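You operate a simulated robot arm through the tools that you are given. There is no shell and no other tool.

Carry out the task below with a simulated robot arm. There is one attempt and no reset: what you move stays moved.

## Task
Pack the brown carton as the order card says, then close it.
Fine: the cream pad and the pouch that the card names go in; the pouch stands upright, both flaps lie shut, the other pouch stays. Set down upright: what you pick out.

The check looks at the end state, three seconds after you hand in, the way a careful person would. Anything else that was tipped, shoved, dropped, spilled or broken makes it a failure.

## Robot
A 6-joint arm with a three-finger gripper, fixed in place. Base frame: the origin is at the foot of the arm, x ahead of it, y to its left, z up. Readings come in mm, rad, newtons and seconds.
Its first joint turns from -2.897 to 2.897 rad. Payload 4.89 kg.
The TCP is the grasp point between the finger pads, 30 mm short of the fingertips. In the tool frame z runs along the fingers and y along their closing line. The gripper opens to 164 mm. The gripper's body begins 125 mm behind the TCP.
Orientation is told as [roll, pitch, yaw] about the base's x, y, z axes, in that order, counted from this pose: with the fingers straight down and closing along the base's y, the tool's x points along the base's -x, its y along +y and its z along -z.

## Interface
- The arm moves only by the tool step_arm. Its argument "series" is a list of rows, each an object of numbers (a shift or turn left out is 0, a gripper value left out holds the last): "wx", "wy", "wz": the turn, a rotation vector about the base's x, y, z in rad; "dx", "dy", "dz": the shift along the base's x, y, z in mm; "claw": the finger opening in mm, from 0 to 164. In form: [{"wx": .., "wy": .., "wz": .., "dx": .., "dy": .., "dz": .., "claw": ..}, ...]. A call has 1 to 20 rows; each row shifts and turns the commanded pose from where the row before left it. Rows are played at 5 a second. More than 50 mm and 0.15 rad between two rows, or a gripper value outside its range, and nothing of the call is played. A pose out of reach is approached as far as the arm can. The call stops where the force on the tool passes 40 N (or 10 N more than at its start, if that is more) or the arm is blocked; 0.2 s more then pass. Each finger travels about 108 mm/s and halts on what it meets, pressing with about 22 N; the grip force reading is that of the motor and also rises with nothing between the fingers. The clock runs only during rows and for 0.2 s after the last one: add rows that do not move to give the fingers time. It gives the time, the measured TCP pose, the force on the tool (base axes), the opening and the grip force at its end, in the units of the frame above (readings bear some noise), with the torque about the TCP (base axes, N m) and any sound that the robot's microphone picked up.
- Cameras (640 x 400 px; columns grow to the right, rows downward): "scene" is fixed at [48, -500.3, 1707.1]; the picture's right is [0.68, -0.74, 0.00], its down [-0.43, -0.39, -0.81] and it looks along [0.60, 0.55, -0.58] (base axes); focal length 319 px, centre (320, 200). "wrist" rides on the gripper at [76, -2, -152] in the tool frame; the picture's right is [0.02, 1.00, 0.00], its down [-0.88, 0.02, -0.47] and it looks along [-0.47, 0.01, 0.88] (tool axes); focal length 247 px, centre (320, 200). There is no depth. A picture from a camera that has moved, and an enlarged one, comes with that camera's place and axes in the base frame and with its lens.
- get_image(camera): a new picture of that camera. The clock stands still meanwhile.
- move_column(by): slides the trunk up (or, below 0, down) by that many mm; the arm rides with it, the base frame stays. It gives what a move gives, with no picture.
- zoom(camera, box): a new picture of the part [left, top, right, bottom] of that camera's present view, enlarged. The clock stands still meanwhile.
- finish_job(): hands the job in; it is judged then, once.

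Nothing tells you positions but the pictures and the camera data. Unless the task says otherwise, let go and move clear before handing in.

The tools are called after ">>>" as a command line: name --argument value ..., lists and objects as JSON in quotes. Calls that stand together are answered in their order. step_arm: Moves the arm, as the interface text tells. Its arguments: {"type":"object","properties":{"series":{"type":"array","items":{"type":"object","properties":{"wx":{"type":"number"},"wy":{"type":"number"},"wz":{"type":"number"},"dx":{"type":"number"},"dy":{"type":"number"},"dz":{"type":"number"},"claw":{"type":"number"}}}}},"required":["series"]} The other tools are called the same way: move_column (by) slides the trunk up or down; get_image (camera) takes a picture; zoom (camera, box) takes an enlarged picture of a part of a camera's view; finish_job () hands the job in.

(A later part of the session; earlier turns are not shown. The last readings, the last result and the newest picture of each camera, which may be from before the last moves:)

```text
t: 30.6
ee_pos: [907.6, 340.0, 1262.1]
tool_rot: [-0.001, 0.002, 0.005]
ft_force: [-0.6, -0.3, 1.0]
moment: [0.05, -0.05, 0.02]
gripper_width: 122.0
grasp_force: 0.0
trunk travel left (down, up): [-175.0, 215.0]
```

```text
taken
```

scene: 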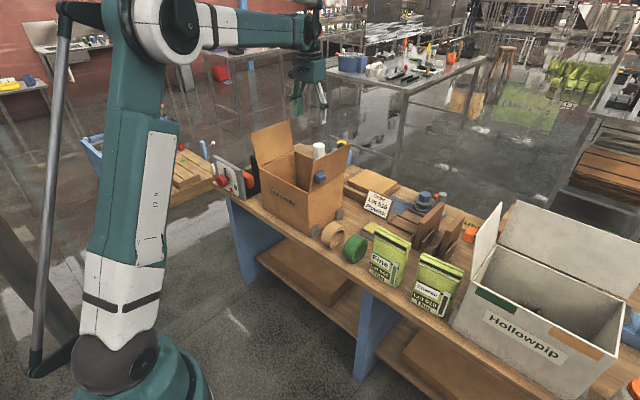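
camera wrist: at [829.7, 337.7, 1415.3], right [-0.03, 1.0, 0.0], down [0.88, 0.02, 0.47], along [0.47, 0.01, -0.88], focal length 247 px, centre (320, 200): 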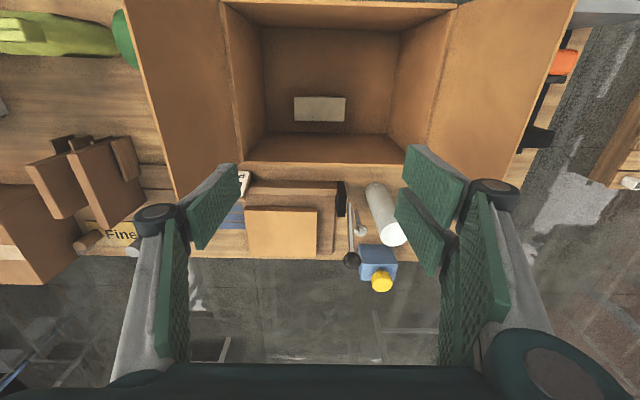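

The pad lies flat in the carton at about x 884–933, y 285–395. Now I'll travel to the Coarse pouch, turning the hand by about -1.46 rad so that it closes front-to-back.

>>> step_arm --series '[{"dy": -30, "dx": -8, "claw": 90}, {"dy": -45, "dx": -10}, {"dy": -45, "dx": -10}, {"dy": -45, "dx": -10}, {"dy": -45, "dx": -10}, {"dy": -45, "dx": -10, "wz": -0.146}, {"dy": -45, "dx": -10, "wz": -0.146}, {"dy": -45, "dx": -10, "wz": -0.146}, {"dy": -45, "dx": -10, "wz": -0.146}, {"dy": -45, "dx": -10, "wz": -0.146}, {"dy": -45, "dx": -10, "wz": -0.146}, {"dy": -45, "dx": -7, "wz": -0.146}, {"dy": -45, "wz": -0.146}, {"dy": -45, "wz": -0.146}, {"dy": -30, "wz": -0.146}, {"wx": -0.075, "wy": -0.008}, {"wx": -0.075, "wy": -0.008}, {}]'

>>> get_image --camera "wrist"

>>> get_image --camera "scene"

```text
t: 34.4
ee_pos: [794.4, -306.1, 1257.7]
tool_rot: [0.0, -0.148, -1.457]
ft_force: [-1.1, 0.2, 0.3]
moment: [-0.08, -0.08, 0.02]
gripper_width: 90.2
grasp_force: 0.0
trunk travel left (down, up): [-175.0, 215.0]
```

```text
taken
camera wrist: at [780.9, -208.9, 1397.4], right [0.99, 0.13, 0.0], down [0.11, -0.79, 0.6], along [0.08, -0.59, -0.8], focal length 247 px, centre (320, 200)
```

wrist: 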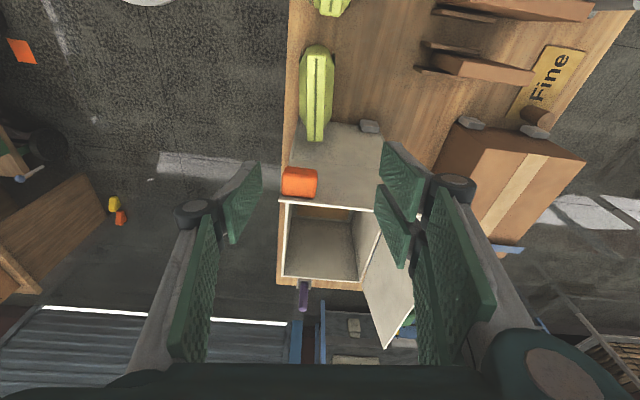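

```text
taken
```

scene: 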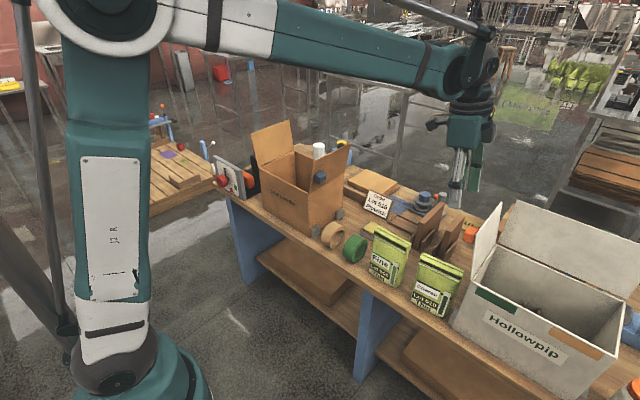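

The hand now closes front-to-back and leans away from the white flap. I'll zoom in to measure the pouch's centreline.

>>> zoom --camera "wrist" --box '[260, 20, 400, 160]'

>>> zoom --camera "scene" --box '[400, 80, 540, 300]'

```text
2.86 times, centred on (330, 90) of wrist
camera zoom: at [780.9, -208.9, 1397.4], right [0.99, 0.13, 0.0], down [0.11, -0.79, 0.6], along [0.08, -0.59, -0.8], focal length 706 px, centre (291, 514)
```

zoom: 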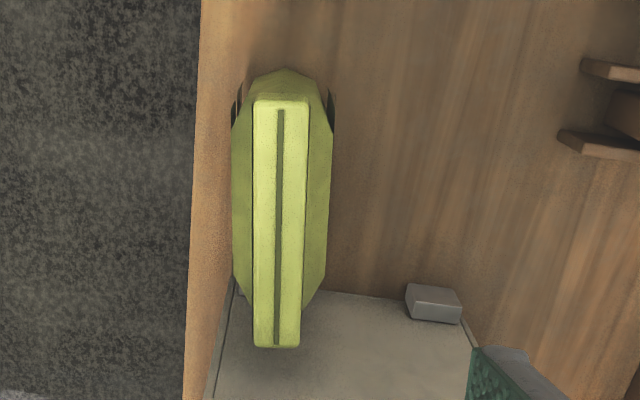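

```text
1.82 times, centred on (470, 190) of scene
camera zoom: at [48.0, -500.3, 1707.1], right [0.68, -0.74, 0.0], down [-0.43, -0.39, -0.81], along [0.6, 0.55, -0.58], focal length 580 px, centre (47, 218)
```

zoom: 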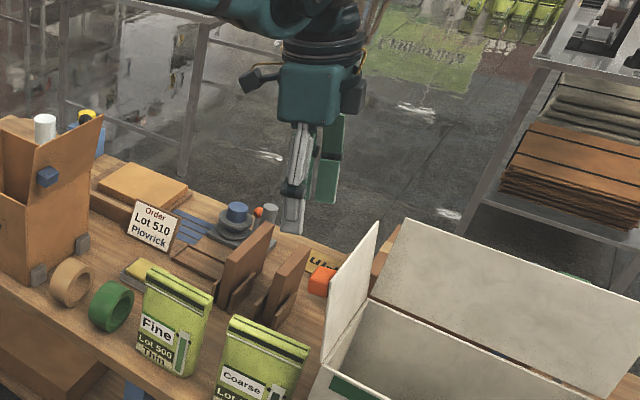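

Seen end-on, the pouch has a flat header about 28 mm thick over a belly about 73 mm thick. Its centreline is at (789, -321) with the top at z≈985. I'll grip the header, descending first to just above the top.

>>> step_arm --series '[{"dx": -5, "dy": -12, "dz": -30}, {"dz": -40}, {"dz": -40}, {"dz": -40}, {"dz": -40}, {"dz": -30}, {}]'

>>> get_image --camera "wrist"

>>> zoom --camera "scene" --box '[380, 140, 520, 320]'

```text
t: 36.0
ee_pos: [785.1, -317.2, 1039.7]
tool_rot: [0.0, -0.149, -1.458]
ft_force: [-0.7, 0.2, 0.4]
moment: [0.04, 0.0, -0.02]
gripper_width: 89.8
grasp_force: 0.1
trunk travel left (down, up): [-175.0, 215.0]
```

```text
taken
camera wrist: at [772.5, -220.0, 1179.6], right [0.99, 0.13, 0.0], down [0.11, -0.79, 0.6], along [0.08, -0.59, -0.8], focal length 247 px, centre (320, 200)
```

wrist: 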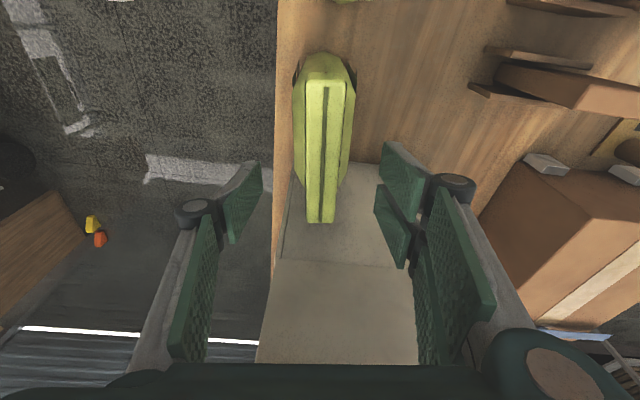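

```text
2.22 times, centred on (450, 230) of scene
camera zoom: at [48.0, -500.3, 1707.1], right [0.68, -0.74, 0.0], down [-0.43, -0.39, -0.81], along [0.6, 0.55, -0.58], focal length 708 px, centre (31, 133)
```

zoom: 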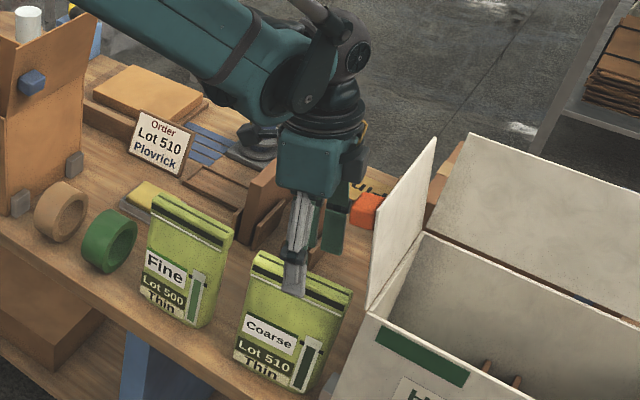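

I'll zoom in to check the centring in x before going around the header.

>>> zoom --camera "wrist" --box '[230, 40, 430, 240]'

```text
2.00 times, centred on (330, 140) of wrist
camera zoom: at [772.5, -220.0, 1179.6], right [0.99, 0.13, 0.0], down [0.11, -0.79, 0.6], along [0.08, -0.59, -0.8], focal length 494 px, centre (300, 320)
```

zoom: 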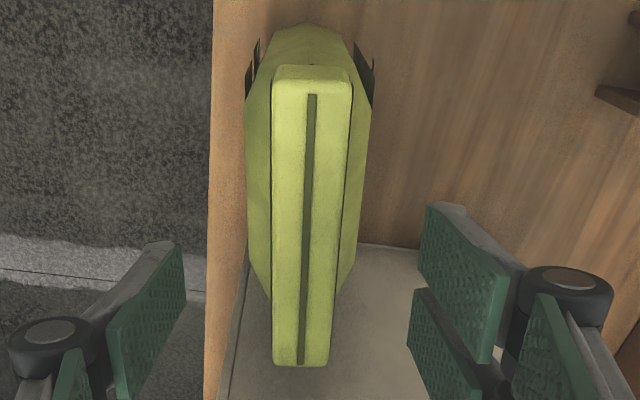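

The header is about 3 mm to +x of the finger centre. I'll correct that, descend around the header and close gently.

>>> step_arm --series '[{"dx": 3, "dz": -30}, {"dz": -31}, {}]'

>>> get_image --camera "wrist"

>>> zoom --camera "scene" --box '[380, 160, 520, 320]'

```text
t: 36.8
ee_pos: [790.3, -318.5, 980.6]
tool_rot: [0.001, -0.148, -1.457]
ft_force: [0.2, 0.2, 0.2]
moment: [0.03, 0.02, -0.01]
gripper_width: 90.3
grasp_force: 0.1
trunk travel left (down, up): [-175.0, 215.0]
```

```text
taken
camera wrist: at [775.4, -221.2, 1120.3], right [0.99, 0.13, 0.0], down [0.11, -0.79, 0.6], along [0.08, -0.59, -0.8], focal length 247 px, centre (320, 200)
```

wrist: 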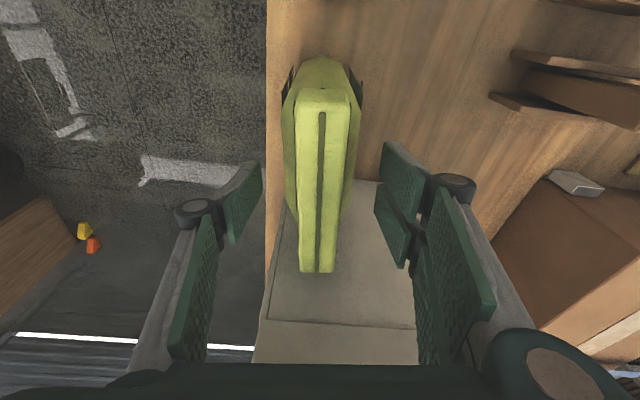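

```text
2.50 times, centred on (450, 240) of scene
camera zoom: at [48.0, -500.3, 1707.1], right [0.68, -0.74, 0.0], down [-0.43, -0.39, -0.81], along [0.6, 0.55, -0.58], focal length 797 px, centre (-5, 100)
```

zoom: 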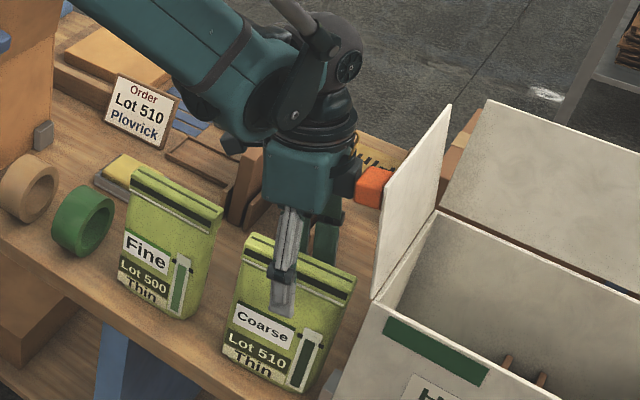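

No contact so far, and the fingers are on either side of the header. Closing the gripper now.

>>> step_arm --series '[{"claw": 15}, {}, {}, {}, {}]'

>>> get_image --camera "wrist"

>>> zoom --camera "scene" --box '[380, 160, 520, 320]'

```text
t: 38.0
ee_pos: [788.1, -317.8, 980.7]
tool_rot: [0.001, -0.148, -1.457]
ft_force: [1.2, -1.3, 10.8]
moment: [0.28, -0.1, -0.18]
gripper_width: 43.3
grasp_force: 22.4
trunk travel left (down, up): [-175.0, 215.0]
```

```text
taken
camera wrist: at [774.9, -221.0, 1121.1], right [0.99, 0.13, 0.0], down [0.11, -0.79, 0.6], along [0.08, -0.59, -0.8], focal length 247 px, centre (320, 200)
```

wrist: 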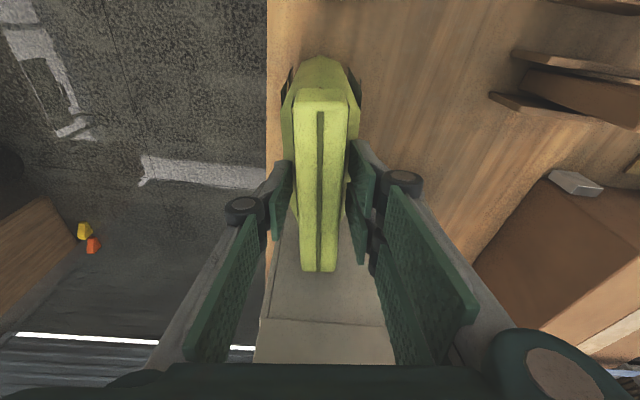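

```text
2.50 times, centred on (450, 240) of scene
camera zoom: at [48.0, -500.3, 1707.1], right [0.68, -0.74, 0.0], down [-0.43, -0.39, -0.81], along [0.6, 0.55, -0.58], focal length 797 px, centre (-5, 100)
```

zoom: 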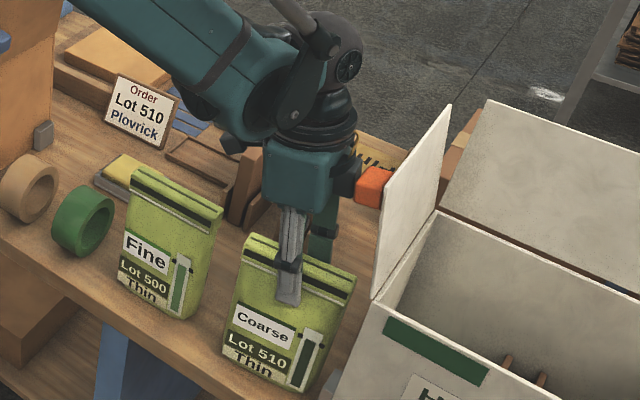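

The grip width is 43 mm with an upward push of 11 N, so the fingertips are on the sloping shoulder below the header. I'll open, rise a little and re-close on the flat header only.

>>> step_arm --series '[{"claw": 64}, {}, {"dz": 10}, {}, {"claw": 15}, {}, {}, {}]'

>>> zoom --camera "wrist" --box '[220, 40, 440, 290]'

```text
t: 39.8
ee_pos: [790.0, -317.9, 989.5]
tool_rot: [0.0, -0.147, -1.458]
ft_force: [1.3, -2.0, 11.6]
moment: [0.17, -0.05, -0.16]
gripper_width: 34.2
grasp_force: 21.8
trunk travel left (down, up): [-175.0, 215.0]
```

```text
1.60 times, centred on (330, 165) of wrist
camera zoom: at [775.6, -220.6, 1129.7], right [0.99, 0.13, 0.0], down [0.11, -0.79, 0.6], along [0.08, -0.59, -0.8], focal length 395 px, centre (304, 256)
```

zoom: 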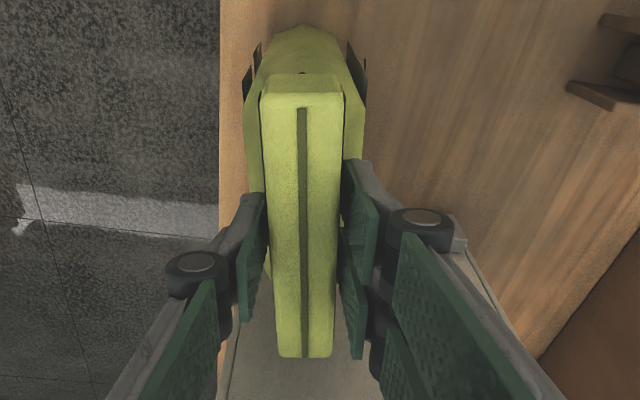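

The width is now 34 mm, so the shoulder is steep and the header begins at about z 966. I'll rise another 8 mm and re-close.

>>> step_arm --series '[{"claw": 56}, {}, {"dz": 8}, {}, {"claw": 12}, {}, {}, {}]'

>>> zoom --camera "wrist" --box '[220, 40, 440, 290]'

>>> zoom --camera "scene" --box '[390, 190, 500, 310]'

```text
t: 41.6
ee_pos: [789.6, -318.1, 997.2]
tool_rot: [0.001, -0.149, -1.456]
ft_force: [0.7, -0.6, 3.4]
moment: [0.06, -0.02, 0.02]
gripper_width: 28.1
grasp_force: 22.2
trunk travel left (down, up): [-175.0, 215.0]
```

```text
1.60 times, centred on (330, 165) of wrist
camera zoom: at [776.2, -220.6, 1136.6], right [0.99, 0.13, 0.0], down [0.11, -0.79, 0.6], along [0.08, -0.59, -0.8], focal length 395 px, centre (304, 256)
```

zoom: 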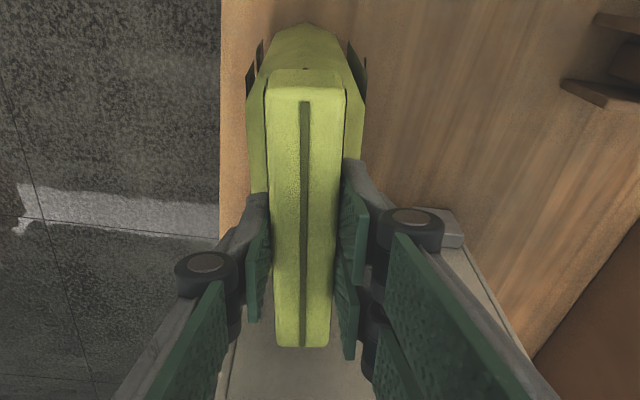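

```text
3.33 times, centred on (445, 250) of scene
camera zoom: at [48.0, -500.3, 1707.1], right [0.68, -0.74, 0.0], down [-0.43, -0.39, -0.81], along [0.6, 0.55, -0.58], focal length 1062 px, centre (-97, 33)
```

zoom: 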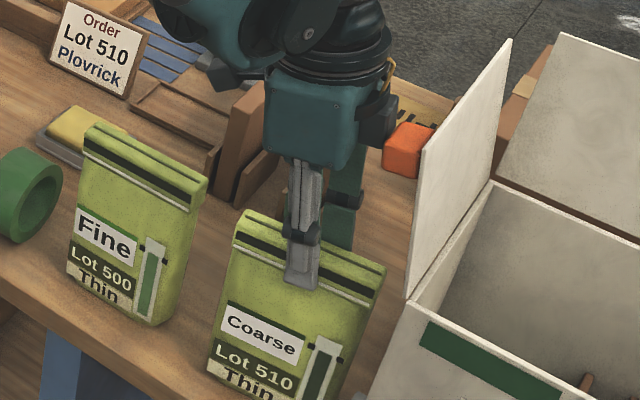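

The grip is now 28 mm on the flat header with little vertical push. I'll test-lift a few millimetres.

>>> step_arm --series '[{"dz": 3}, {"dz": 3}, {"dz": 4}, {}]'

>>> zoom --camera "wrist" --box '[220, 40, 440, 290]'

>>> zoom --camera "scene" --box '[390, 190, 500, 310]'

```text
t: 42.6
ee_pos: [792.2, -316.9, 1006.4]
tool_rot: [0.0, -0.148, -1.457]
ft_force: [-0.7, -0.9, -2.4]
moment: [-0.01, 0.0, -0.02]
gripper_width: 28.2
grasp_force: 22.2
trunk travel left (down, up): [-175.0, 215.0]
```

```text
1.60 times, centred on (330, 165) of wrist
camera zoom: at [778.0, -220.3, 1145.6], right [0.99, 0.13, 0.0], down [0.11, -0.79, 0.6], along [0.08, -0.59, -0.8], focal length 395 px, centre (304, 256)
```

zoom: 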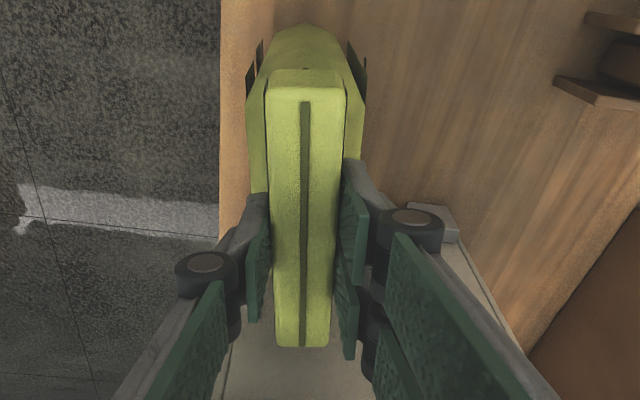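

```text
3.33 times, centred on (445, 250) of scene
camera zoom: at [48.0, -500.3, 1707.1], right [0.68, -0.74, 0.0], down [-0.43, -0.39, -0.81], along [0.6, 0.55, -0.58], focal length 1062 px, centre (-97, 33)
```

zoom: 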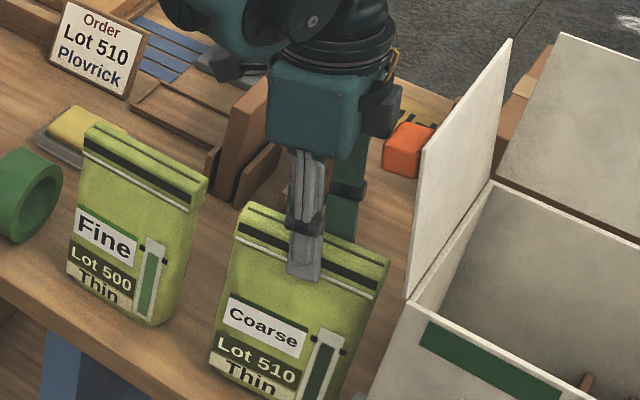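

The pouch lifts with the hand and weighs only about 3 N. I'll raise it 40 mm more, pull it toward the base to clear the leaning flap, then go up to carrying height.

>>> step_arm --series '[{"dz": 10}, {"dz": 15}, {"dz": 15}, {"dx": -15}, {"dx": -25}, {"dx": -25}, {"dx": -25}, {"dx": -10}, {"dz": 20}, {"dz": 30}, {"dz": 35}, {"dz": 35}, {"dz": 35}, {"dz": 35}, {"dz": 35}, {"dz": 35}, {"dz": 35}, {"dz": 30}, {"dz": 25}, {}]'

>>> get_image --camera "wrist"

>>> get_image --camera "scene"

```text
t: 46.8
ee_pos: [693.5, -316.4, 1397.7]
tool_rot: [0.001, -0.148, -1.456]
ft_force: [-0.9, 0.7, -1.6]
moment: [0.03, -0.02, 0.02]
gripper_width: 27.9
grasp_force: 22.3
trunk travel left (down, up): [-175.0, 215.0]
```

```text
taken
camera wrist: at [679.6, -218.8, 1536.6], right [0.99, 0.13, 0.0], down [0.11, -0.79, 0.6], along [0.08, -0.59, -0.8], focal length 247 px, centre (320, 200)
```

wrist: 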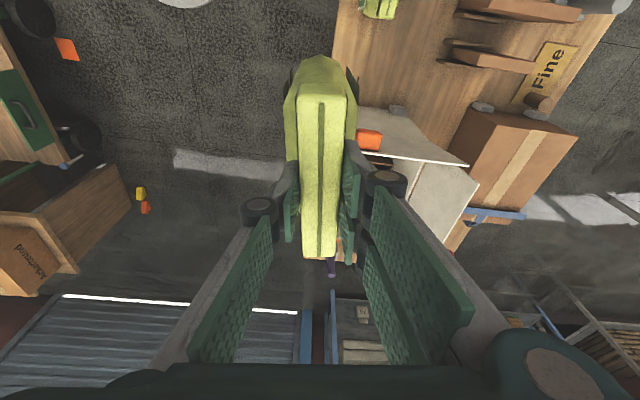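

```text
taken
```

scene: 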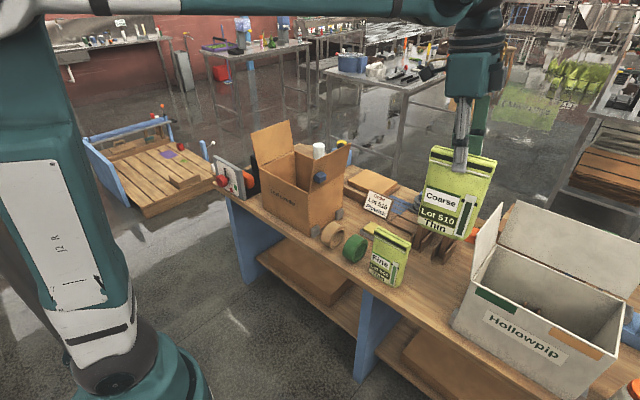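

The pouch hangs upright and steady. I'll carry it across at x≈690 in front of the carton, and square the yaw to the carton on the way.

>>> step_arm --series '[{"dy": 15}, {"dy": 30}, {"dy": 40}, {"dy": 40, "wz": -0.02}, {"dy": 40, "wz": -0.02}, {"dy": 40, "wz": -0.02}, {"dy": 40, "wz": -0.02}, {"dy": 40, "wz": -0.02}, {"dy": 40, "wz": -0.014}, {"dy": 40}, {"dy": 40}, {"dy": 40}, {"dy": 40}, {"dy": 40}, {"dy": 40}, {"dy": 40}, {"dy": 40}, {"dy": 25}, {"dy": 10}, {}]'

>>> get_image --camera "wrist"

>>> get_image --camera "scene"

```text
t: 51.0
ee_pos: [692.9, 364.0, 1396.0]
tool_rot: [0.0, -0.149, -1.573]
ft_force: [-0.9, 0.7, -2.4]
moment: [-0.04, 0.04, 0.0]
gripper_width: 28.2
grasp_force: 21.4
trunk travel left (down, up): [-175.0, 215.0]
```

```text
taken
camera wrist: at [689.4, 461.8, 1535.3], right [1.0, 0.02, 0.0], down [0.02, -0.8, 0.6], along [0.01, -0.6, -0.8], focal length 247 px, centre (320, 200)
```

wrist: 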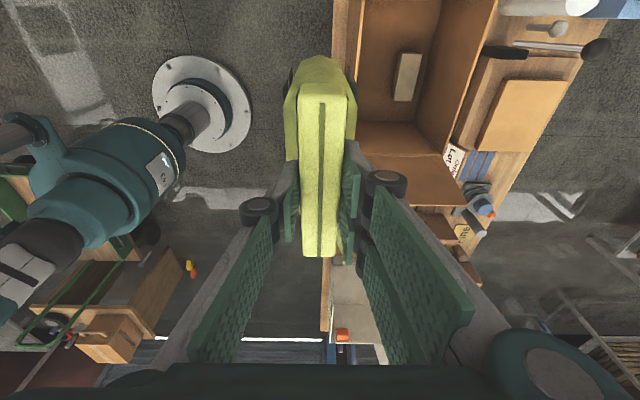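

```text
taken
```

scene: 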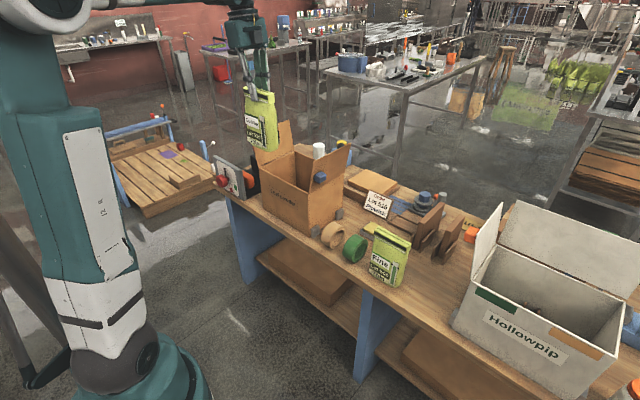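

The pouch is squared to the carton. I'll lower it so its bottom passes above the front wall (z 1017), then move it in between the flaps to x≈822.

>>> step_arm --series '[{"dz": -15}, {"dz": -30}, {"dz": -35}, {"dz": -35}, {"dz": -20}, {"dx": 15}, {"dx": 25}, {"dx": 30}, {"dx": 30}, {"dx": 20}, {"dx": 9}, {}]'

>>> get_image --camera "wrist"

>>> zoom --camera "scene" --box '[200, 60, 400, 240]'

```text
t: 53.6
ee_pos: [821.5, 363.1, 1261.6]
tool_rot: [0.002, -0.149, -1.571]
ft_force: [0.3, 0.3, -3.2]
moment: [0.0, 0.02, -0.03]
gripper_width: 28.1
grasp_force: 21.6
trunk travel left (down, up): [-175.0, 215.0]
```

```text
taken
camera wrist: at [818.8, 461.0, 1400.4], right [1.0, 0.02, 0.0], down [0.02, -0.8, 0.6], along [0.01, -0.6, -0.8], focal length 247 px, centre (320, 200)
```

wrist: 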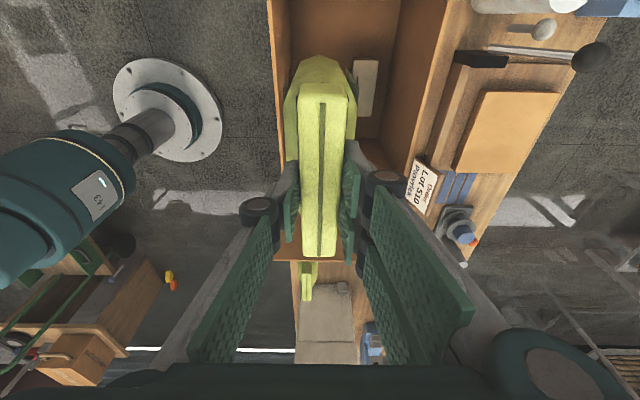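

```text
2.22 times, centred on (300, 150) of scene
camera zoom: at [48.0, -500.3, 1707.1], right [0.68, -0.74, 0.0], down [-0.43, -0.39, -0.81], along [0.6, 0.55, -0.58], focal length 708 px, centre (364, 311)
```

zoom: 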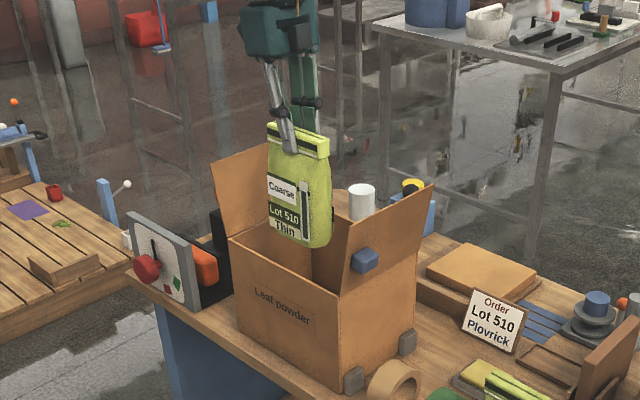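

The pouch is centred over the free space in front of the pad. I'll lower it into the carton.

>>> step_arm --series '[{"dz": -20}, {"dz": -35}, {"dz": -35}, {"dz": -35}, {"dz": -35}, {"dz": -35}, {"dz": -25}, {}]'

>>> get_image --camera "wrist"

>>> zoom --camera "scene" --box '[200, 60, 400, 240]'

```text
t: 55.4
ee_pos: [823.4, 362.2, 1037.8]
tool_rot: [0.0, -0.148, -1.57]
ft_force: [0.6, -0.7, -2.4]
moment: [0.01, 0.08, 0.0]
gripper_width: 27.9
grasp_force: 21.8
trunk travel left (down, up): [-175.0, 215.0]
```

```text
taken
camera wrist: at [820.3, 460.4, 1177.4], right [1.0, 0.02, 0.0], down [0.02, -0.8, 0.6], along [0.01, -0.6, -0.8], focal length 247 px, centre (320, 200)
```

wrist: 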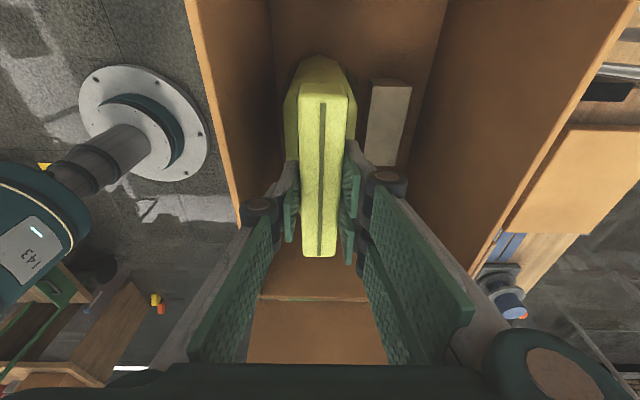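

```text
2.22 times, centred on (300, 150) of scene
camera zoom: at [48.0, -500.3, 1707.1], right [0.68, -0.74, 0.0], down [-0.43, -0.39, -0.81], along [0.6, 0.55, -0.58], focal length 708 px, centre (364, 311)
```

zoom: 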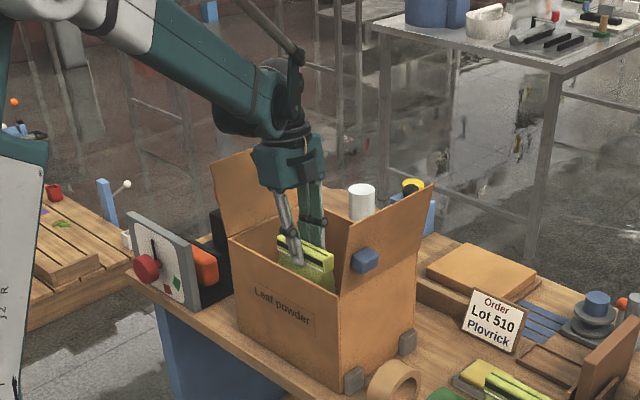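

The pouch hangs next to the pad with clearance all round. I'll lower it slowly to touch the floor.

>>> step_arm --series '[{"dz": -10}, {"dz": -10}, {"dz": -6}, {}]'

>>> step_arm --series '[{"dz": -3}, {"dz": -3}, {}]'

```text
t: 56.4
ee_pos: [821.1, 361.6, 1013.8]
tool_rot: [0.0, -0.147, -1.572]
ft_force: [-0.2, -0.3, -3.3]
moment: [-0.01, 0.04, 0.02]
gripper_width: 28.0
grasp_force: 22.2
trunk travel left (down, up): [-175.0, 215.0]
```

```text
t: 57.2
ee_pos: [822.8, 362.6, 1008.5]
tool_rot: [0.0, -0.148, -1.57]
ft_force: [0.4, -0.2, -2.6]
moment: [-0.01, 0.03, 0.02]
gripper_width: 28.1
grasp_force: 22.3
trunk travel left (down, up): [-175.0, 215.0]
```

>>> step_arm --series '[{"dz": -1.5}, {"dz": -1.5}, {}]'

>>> step_arm --series '[{"dz": -1.5}, {"dz": -1}, {}]'

```text
t: 58.0
ee_pos: [822.1, 362.7, 1004.6]
tool_rot: [0.0, -0.148, -1.571]
ft_force: [-0.8, -1.0, -3.1]
moment: [0.0, 0.01, 0.03]
gripper_width: 28.0
grasp_force: 22.0
trunk travel left (down, up): [-175.0, 215.0]
```

```text
t: 58.8
ee_pos: [820.3, 361.8, 1004.0]
tool_rot: [0.0, -0.149, -1.573]
ft_force: [-4.0, -4.2, 29.6]
moment: [0.23, -0.01, -0.03]
gripper_width: 27.9
grasp_force: 22.2
trunk travel left (down, up): [-175.0, 215.0]
```

The pouch is resting on the floor. I'll ease off 1 mm, open a little and rise straight up.

>>> step_arm --series '[{"dz": 1.5}, {}, {"claw": 56}, {}, {}]'

>>> get_image --camera "wrist"

```text
t: 60.0
ee_pos: [821.4, 362.3, 1004.1]
tool_rot: [0.002, -0.148, -1.57]
ft_force: [-0.7, 0.0, 0.1]
moment: [0.03, -0.02, -0.01]
gripper_width: 55.8
grasp_force: 0.1
trunk travel left (down, up): [-175.0, 215.0]
```

```text
taken
camera wrist: at [819.2, 460.3, 1143.6], right [1.0, 0.02, 0.0], down [0.02, -0.8, 0.6], along [0.01, -0.6, -0.8], focal length 247 px, centre (320, 200)
```

wrist: 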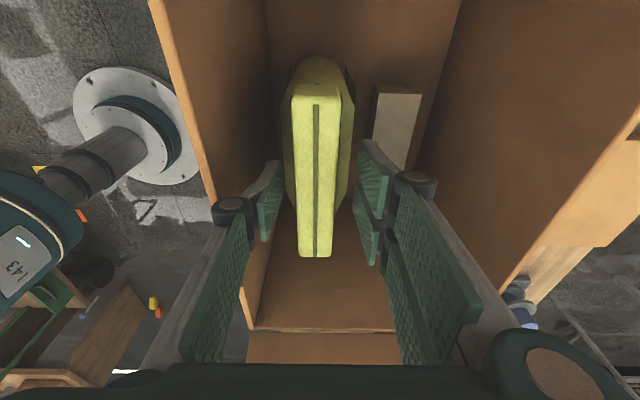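

The pouch stands on its own. I'm retracting upward.

>>> step_arm --series '[{"dz": 15}, {"dz": 25}, {"dz": 40}, {"dz": 40}, {"dz": 40}, {"dz": 40}, {"dz": 40}, {"dz": 30}, {}]'

>>> get_image --camera "wrist"

>>> zoom --camera "scene" --box '[200, 60, 400, 240]'

```text
t: 62.0
ee_pos: [821.3, 362.7, 1277.8]
tool_rot: [0.001, -0.147, -1.57]
ft_force: [0.2, -0.2, -0.1]
moment: [0.08, -0.07, 0.05]
gripper_width: 55.7
grasp_force: 0.1
trunk travel left (down, up): [-175.0, 215.0]
```

```text
taken
camera wrist: at [818.5, 460.4, 1416.9], right [1.0, 0.02, 0.0], down [0.02, -0.8, 0.6], along [0.01, -0.6, -0.8], focal length 247 px, centre (320, 200)
```

wrist: 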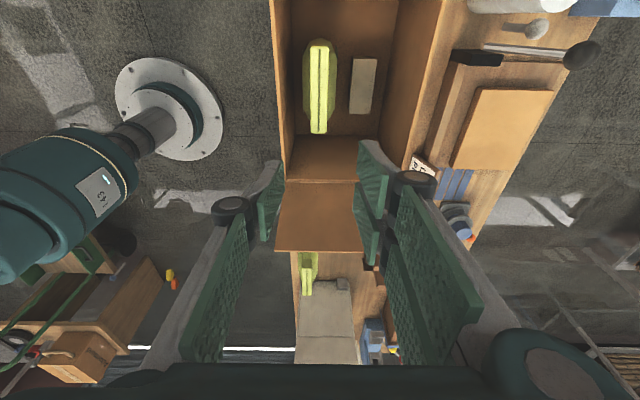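

```text
2.22 times, centred on (300, 150) of scene
camera zoom: at [48.0, -500.3, 1707.1], right [0.68, -0.74, 0.0], down [-0.43, -0.39, -0.81], along [0.6, 0.55, -0.58], focal length 708 px, centre (364, 311)
```

zoom: 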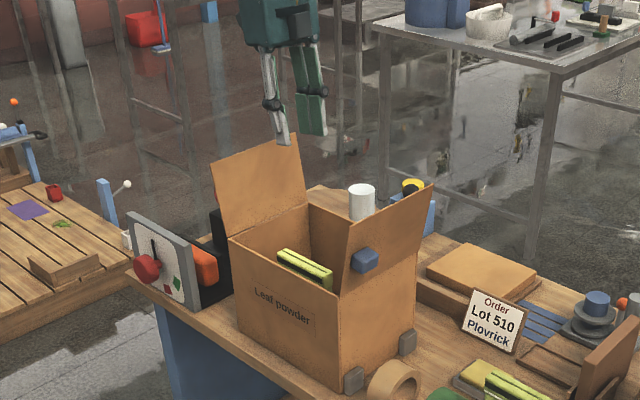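

The Coarse pouch stands upright beside the pad, below the rim. Next are the flaps. I'll take out the tilt, close the fingers and move to the +y side to view that flap's outer face.

>>> step_arm --series '[{"wx": 0.074, "dz": 10, "claw": 0}, {"wx": 0.074, "dz": 10}, {"dy": 40, "dx": -5}, {"dy": 40, "dx": -5}, {"dy": 40, "dx": -10}, {"dy": 40, "dx": -10}, {"dy": 40, "dx": -10}, {"dy": 30, "dx": -10}, {}]'

>>> get_image --camera "wrist"

>>> get_image --camera "scene"

```text
t: 64.0
ee_pos: [772.2, 593.2, 1290.5]
tool_rot: [0.001, 0.0, -1.572]
ft_force: [-0.4, 1.3, -0.6]
moment: [-0.13, -0.01, 0.0]
gripper_width: 0.0
grasp_force: 22.0
trunk travel left (down, up): [-175.0, 215.0]
```

```text
taken
camera wrist: at [769.5, 669.9, 1443.0], right [1.0, 0.02, 0.0], down [0.02, -0.88, 0.47], along [0.01, -0.47, -0.88], focal length 247 px, centre (320, 200)
```

wrist: 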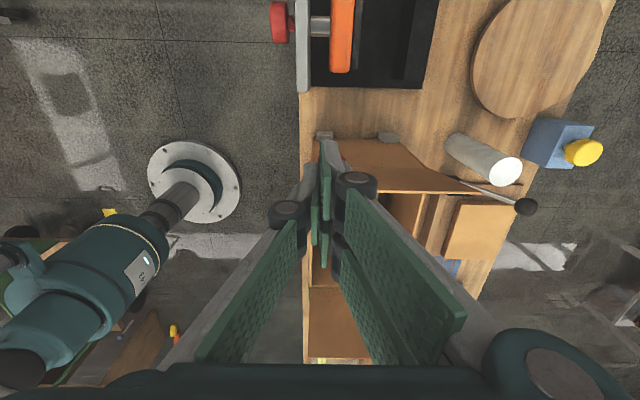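

```text
taken
```

scene: 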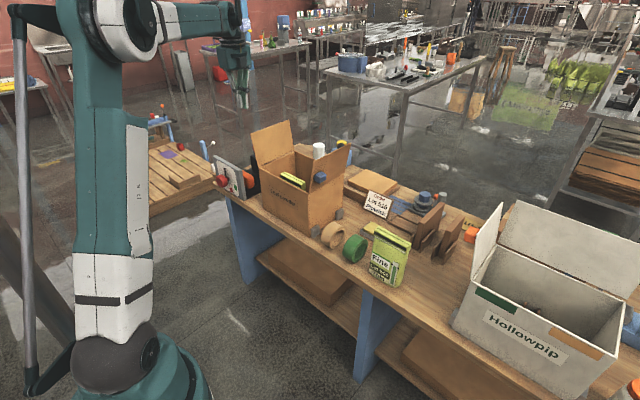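

The +y flap has no knob on its outside. I'll zoom in to measure its edges.

>>> zoom --camera "wrist" --box '[290, 80, 550, 280]'

>>> zoom --camera "scene" --box '[200, 90, 380, 250]'

```text
2.00 times, centred on (420, 180) of wrist
camera zoom: at [769.5, 669.9, 1443.0], right [1.0, 0.02, 0.0], down [0.02, -0.88, 0.47], along [0.01, -0.47, -0.88], focal length 494 px, centre (120, 240)
```

zoom: 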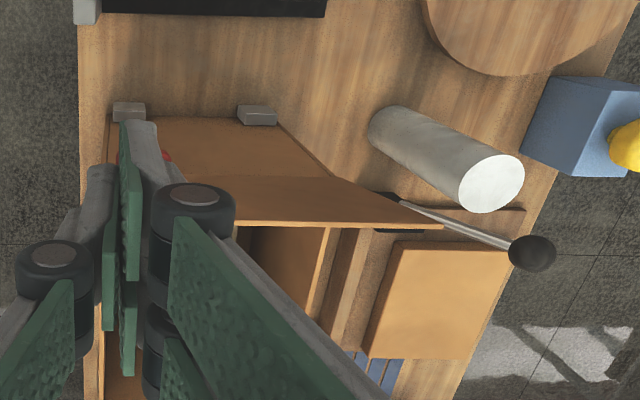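

```text
2.50 times, centred on (290, 170) of scene
camera zoom: at [48.0, -500.3, 1707.1], right [0.68, -0.74, 0.0], down [-0.43, -0.39, -0.81], along [0.6, 0.55, -0.58], focal length 797 px, centre (395, 275)
```

zoom: 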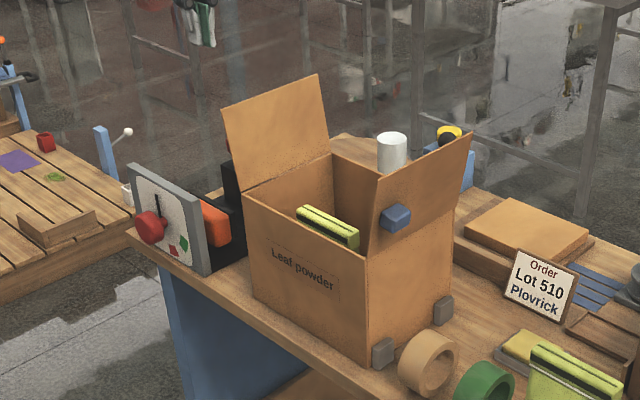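

The +y flap is hinged at y≈511, z≈1017, with its top edge at y≈535, z≈1167. I'll come down outside it at (785, 572) and begin pushing inward.

>>> step_arm --series '[{"dx": 13, "dy": -20}, {"dz": -40}, {"dz": -40}, {"dz": -40}, {"dz": -14}, {}]'

>>> zoom --camera "scene" --box '[200, 60, 380, 250]'

>>> get_image --camera "wrist"

```text
t: 65.4
ee_pos: [784.7, 571.5, 1159.1]
tool_rot: [0.0, 0.001, -1.571]
ft_force: [0.0, -0.4, -0.4]
moment: [-0.01, 0.05, -0.01]
gripper_width: 0.0
grasp_force: 22.5
trunk travel left (down, up): [-175.0, 215.0]
```

```text
2.11 times, centred on (290, 155) of scene
camera zoom: at [48.0, -500.3, 1707.1], right [0.68, -0.74, 0.0], down [-0.43, -0.39, -0.81], along [0.6, 0.55, -0.58], focal length 671 px, centre (383, 295)
```

zoom: 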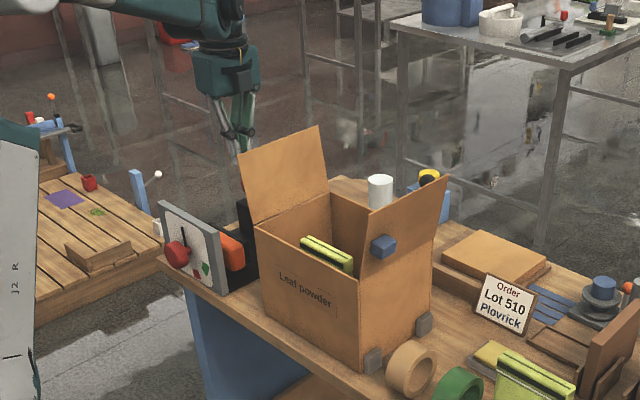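

```text
taken
camera wrist: at [782.7, 647.3, 1311.4], right [1.0, 0.02, 0.0], down [0.02, -0.88, 0.47], along [0.01, -0.47, -0.88], focal length 247 px, centre (320, 200)
```

wrist: 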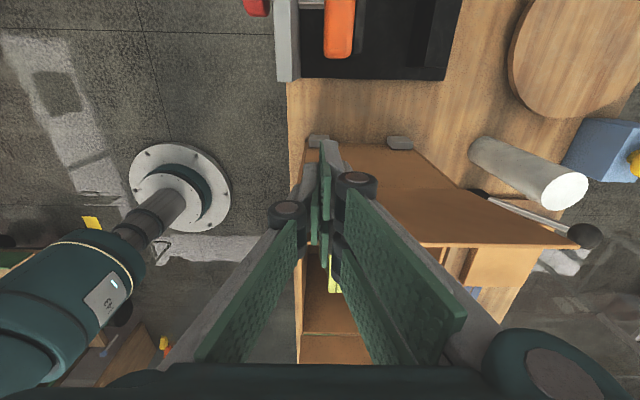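

Reached without contact; the fingers are outside the flap. Now I'll push it inward in the first stage, past vertical.

>>> step_arm --series '[{"dy": -10}, {"dy": -10}, {"dy": -10}, {"dy": -10}, {"dy": -10}, {"dy": -10}, {"dy": -10, "dz": -2}, {}]'

>>> zoom --camera "scene" --box '[200, 60, 380, 250]'

```text
t: 67.2
ee_pos: [782.9, 501.5, 1158.7]
tool_rot: [-0.001, 0.001, -1.572]
ft_force: [-0.5, -0.2, 0.1]
moment: [0.0, -0.01, -0.01]
gripper_width: 0.1
grasp_force: 22.0
trunk travel left (down, up): [-175.0, 215.0]
```

```text
2.11 times, centred on (290, 155) of scene
camera zoom: at [48.0, -500.3, 1707.1], right [0.68, -0.74, 0.0], down [-0.43, -0.39, -0.81], along [0.6, 0.55, -0.58], focal length 671 px, centre (383, 295)
```

zoom: 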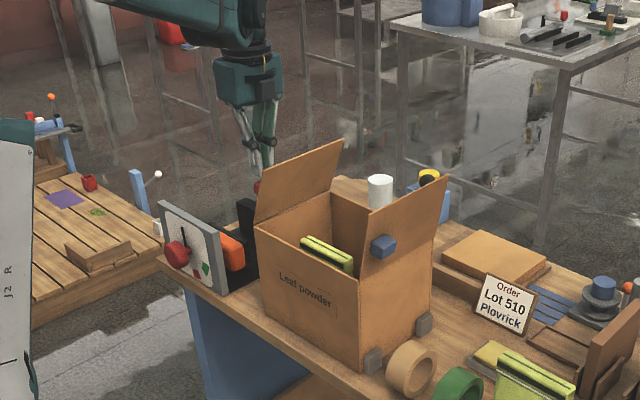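

The flap follows with hardly any force. I'll continue along the arc, moving inward and down.

>>> step_arm --series '[{"dy": -14, "dz": -5}, {"dy": -13, "dz": -8}, {"dy": -12, "dz": -9}, {"dy": -11, "dz": -10}, {"dy": -10, "dz": -9}, {"dy": -8, "dz": -12}, {"dy": -8, "dz": -12}, {}]'

>>> zoom --camera "scene" --box '[200, 60, 380, 250]'

>>> get_image --camera "wrist"

```text
t: 69.0
ee_pos: [785.9, 424.9, 1094.7]
tool_rot: [0.0, 0.0, -1.57]
ft_force: [-0.4, -0.1, -0.3]
moment: [0.02, -0.02, -0.02]
gripper_width: 0.0
grasp_force: 44.7
trunk travel left (down, up): [-175.0, 215.0]
```

```text
2.11 times, centred on (290, 155) of scene
camera zoom: at [48.0, -500.3, 1707.1], right [0.68, -0.74, 0.0], down [-0.43, -0.39, -0.81], along [0.6, 0.55, -0.58], focal length 671 px, centre (383, 295)
```

zoom: 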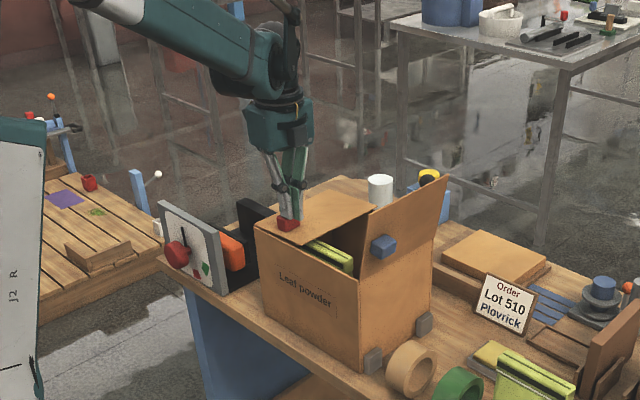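

```text
taken
camera wrist: at [782.4, 501.7, 1245.9], right [1.0, 0.02, 0.0], down [0.02, -0.88, 0.47], along [0.01, -0.47, -0.88], focal length 247 px, centre (320, 200)
```

wrist: 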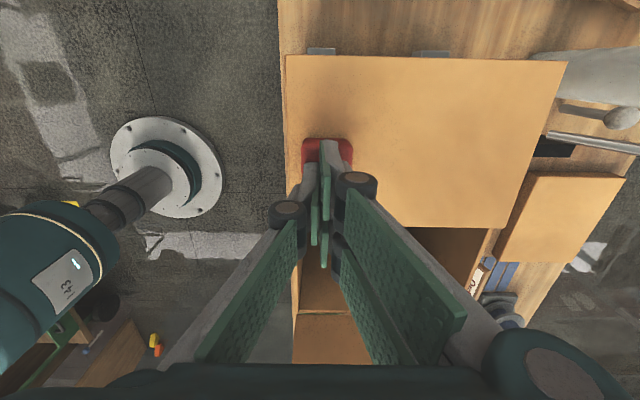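

There is a red knob on this flap, right under the fingertips. I'll look closely at how far the flap is closed.

>>> zoom --camera "scene" --box '[250, 130, 350, 220]'

>>> zoom --camera "wrist" --box '[270, 30, 570, 330]'

```text
4.44 times, centred on (300, 175) of scene
camera zoom: at [48.0, -500.3, 1707.1], right [0.68, -0.74, 0.0], down [-0.43, -0.39, -0.81], along [0.6, 0.55, -0.58], focal length 1417 px, centre (409, 311)
```

zoom: 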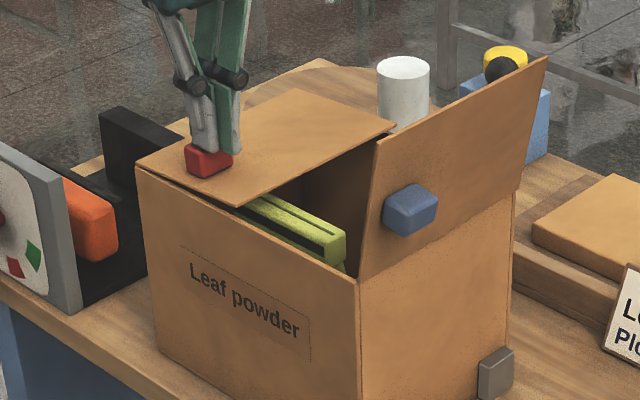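

```text
1.33 times, centred on (420, 180) of wrist
camera zoom: at [782.4, 501.7, 1245.9], right [1.0, 0.02, 0.0], down [0.02, -0.88, 0.47], along [0.01, -0.47, -0.88], focal length 329 px, centre (187, 227)
```

zoom: 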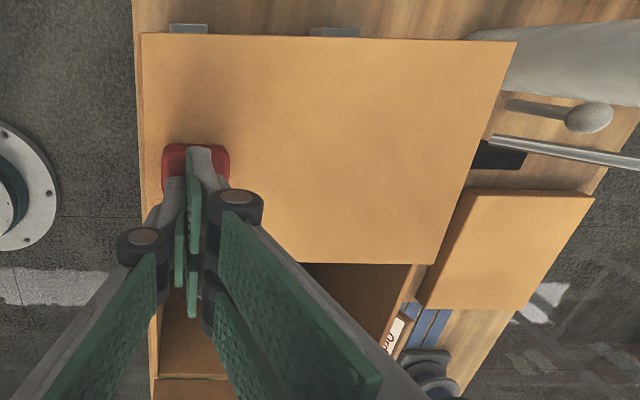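

The flap is about 7–10° from shut and the fingertips are just above the knob. I'll press down gently in small steps.

>>> step_arm --series '[{"dz": -4}, {"dz": -4}, {"dz": -4}, {}]'

>>> zoom --camera "scene" --box '[250, 130, 350, 220]'

```text
t: 69.9
ee_pos: [784.6, 426.5, 1086.6]
tool_rot: [0.002, 0.0, -1.573]
ft_force: [-2.5, -3.8, 29.6]
moment: [0.31, 0.04, 0.02]
gripper_width: 5.8
grasp_force: 45.2
trunk travel left (down, up): [-175.0, 215.0]
stopped in row 4: the force on the tool passed its limit at 42 N (the readings are from after the stop); the commanded pose is now the measured one
```

```text
4.44 times, centred on (300, 175) of scene
camera zoom: at [48.0, -500.3, 1707.1], right [0.68, -0.74, 0.0], down [-0.43, -0.39, -0.81], along [0.6, 0.55, -0.58], focal length 1417 px, centre (409, 311)
```

zoom: 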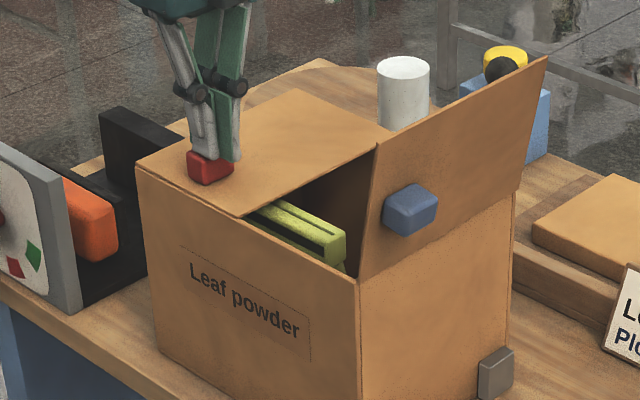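

The flap now lies flat on the rim. I'll release the pressure, rise and check that it stays.

>>> step_arm --series '[{"dz": 3}, {"dz": 10}, {"dz": 25}, {"dz": 30}, {"dz": 40}, {"dz": 40}, {"dz": 30}, {}]'

>>> zoom --camera "scene" --box '[230, 110, 370, 230]'

>>> get_image --camera "wrist"

```text
t: 71.7
ee_pos: [786.1, 425.9, 1261.9]
tool_rot: [0.001, -0.001, -1.573]
ft_force: [-0.9, 0.2, -0.1]
moment: [0.02, -0.04, 0.0]
gripper_width: 0.1
grasp_force: 45.2
trunk travel left (down, up): [-175.0, 215.0]
```

```text
3.33 times, centred on (300, 170) of scene
camera zoom: at [48.0, -500.3, 1707.1], right [0.68, -0.74, 0.0], down [-0.43, -0.39, -0.81], along [0.6, 0.55, -0.58], focal length 1062 px, centre (387, 300)
```

zoom: 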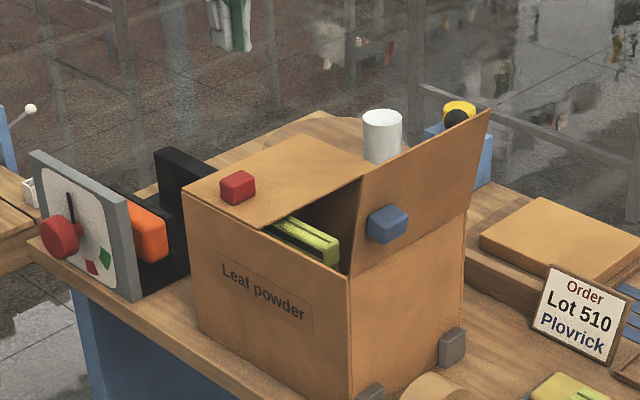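

```text
taken
camera wrist: at [783.7, 502.2, 1414.5], right [1.0, 0.02, 0.0], down [0.02, -0.88, 0.47], along [0.01, -0.47, -0.88], focal length 247 px, centre (320, 200)
```

wrist: 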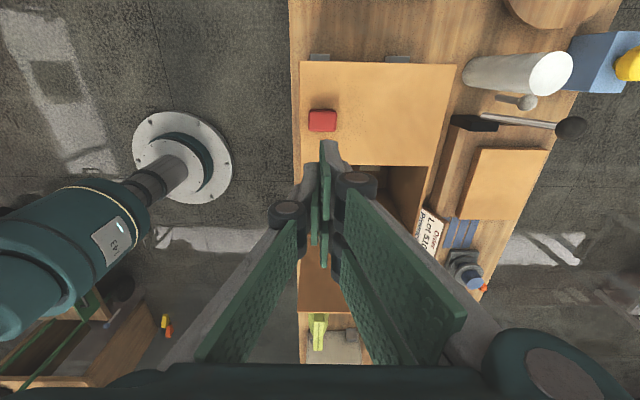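

The +y flap stays shut. Now for the -y flap: its blue knob is near x≈792, so I'll push at x≈866. I'm moving over and coming down outside it.

>>> step_arm --series '[{"dz": 30, "dx": 10}, {"dy": -40, "dx": 14}, {"dy": -45, "dx": 14}, {"dy": -45, "dx": 14}, {"dy": -45, "dx": 14}, {"dy": -45, "dx": 14}, {"dy": -45}, {"dy": -25}, {}, {"dz": -40}, {"dz": -40}, {"dz": -40}, {"dz": -16}, {}]'

>>> get_image --camera "wrist"

>>> zoom --camera "scene" --box '[220, 60, 400, 240]'

```text
t: 74.7
ee_pos: [865.7, 138.2, 1154.2]
tool_rot: [0.001, 0.001, -1.575]
ft_force: [-0.3, 0.3, 0.7]
moment: [-0.01, 0.09, 0.04]
gripper_width: 0.0
grasp_force: 44.9
trunk travel left (down, up): [-175.0, 215.0]
```

```text
taken
camera wrist: at [863.2, 214.0, 1307.0], right [1.0, 0.02, 0.0], down [0.02, -0.88, 0.47], along [0.01, -0.47, -0.88], focal length 247 px, centre (320, 200)
```

wrist: 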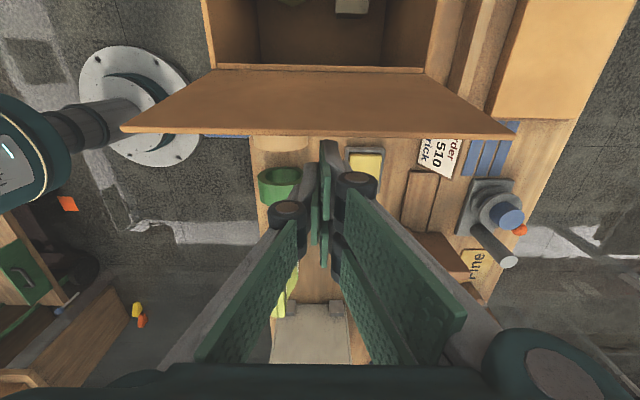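

```text
2.22 times, centred on (310, 150) of scene
camera zoom: at [48.0, -500.3, 1707.1], right [0.68, -0.74, 0.0], down [-0.43, -0.39, -0.81], along [0.6, 0.55, -0.58], focal length 708 px, centre (342, 311)
```

zoom: 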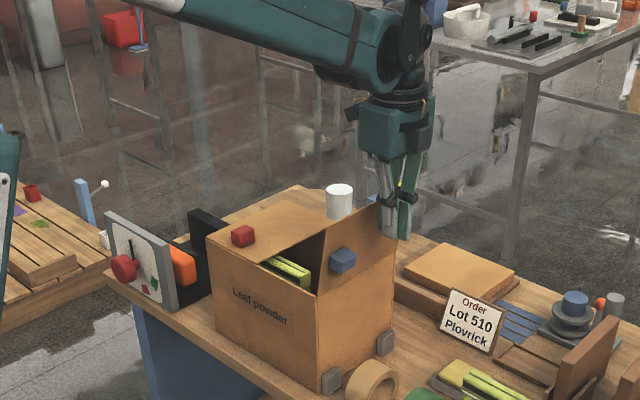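

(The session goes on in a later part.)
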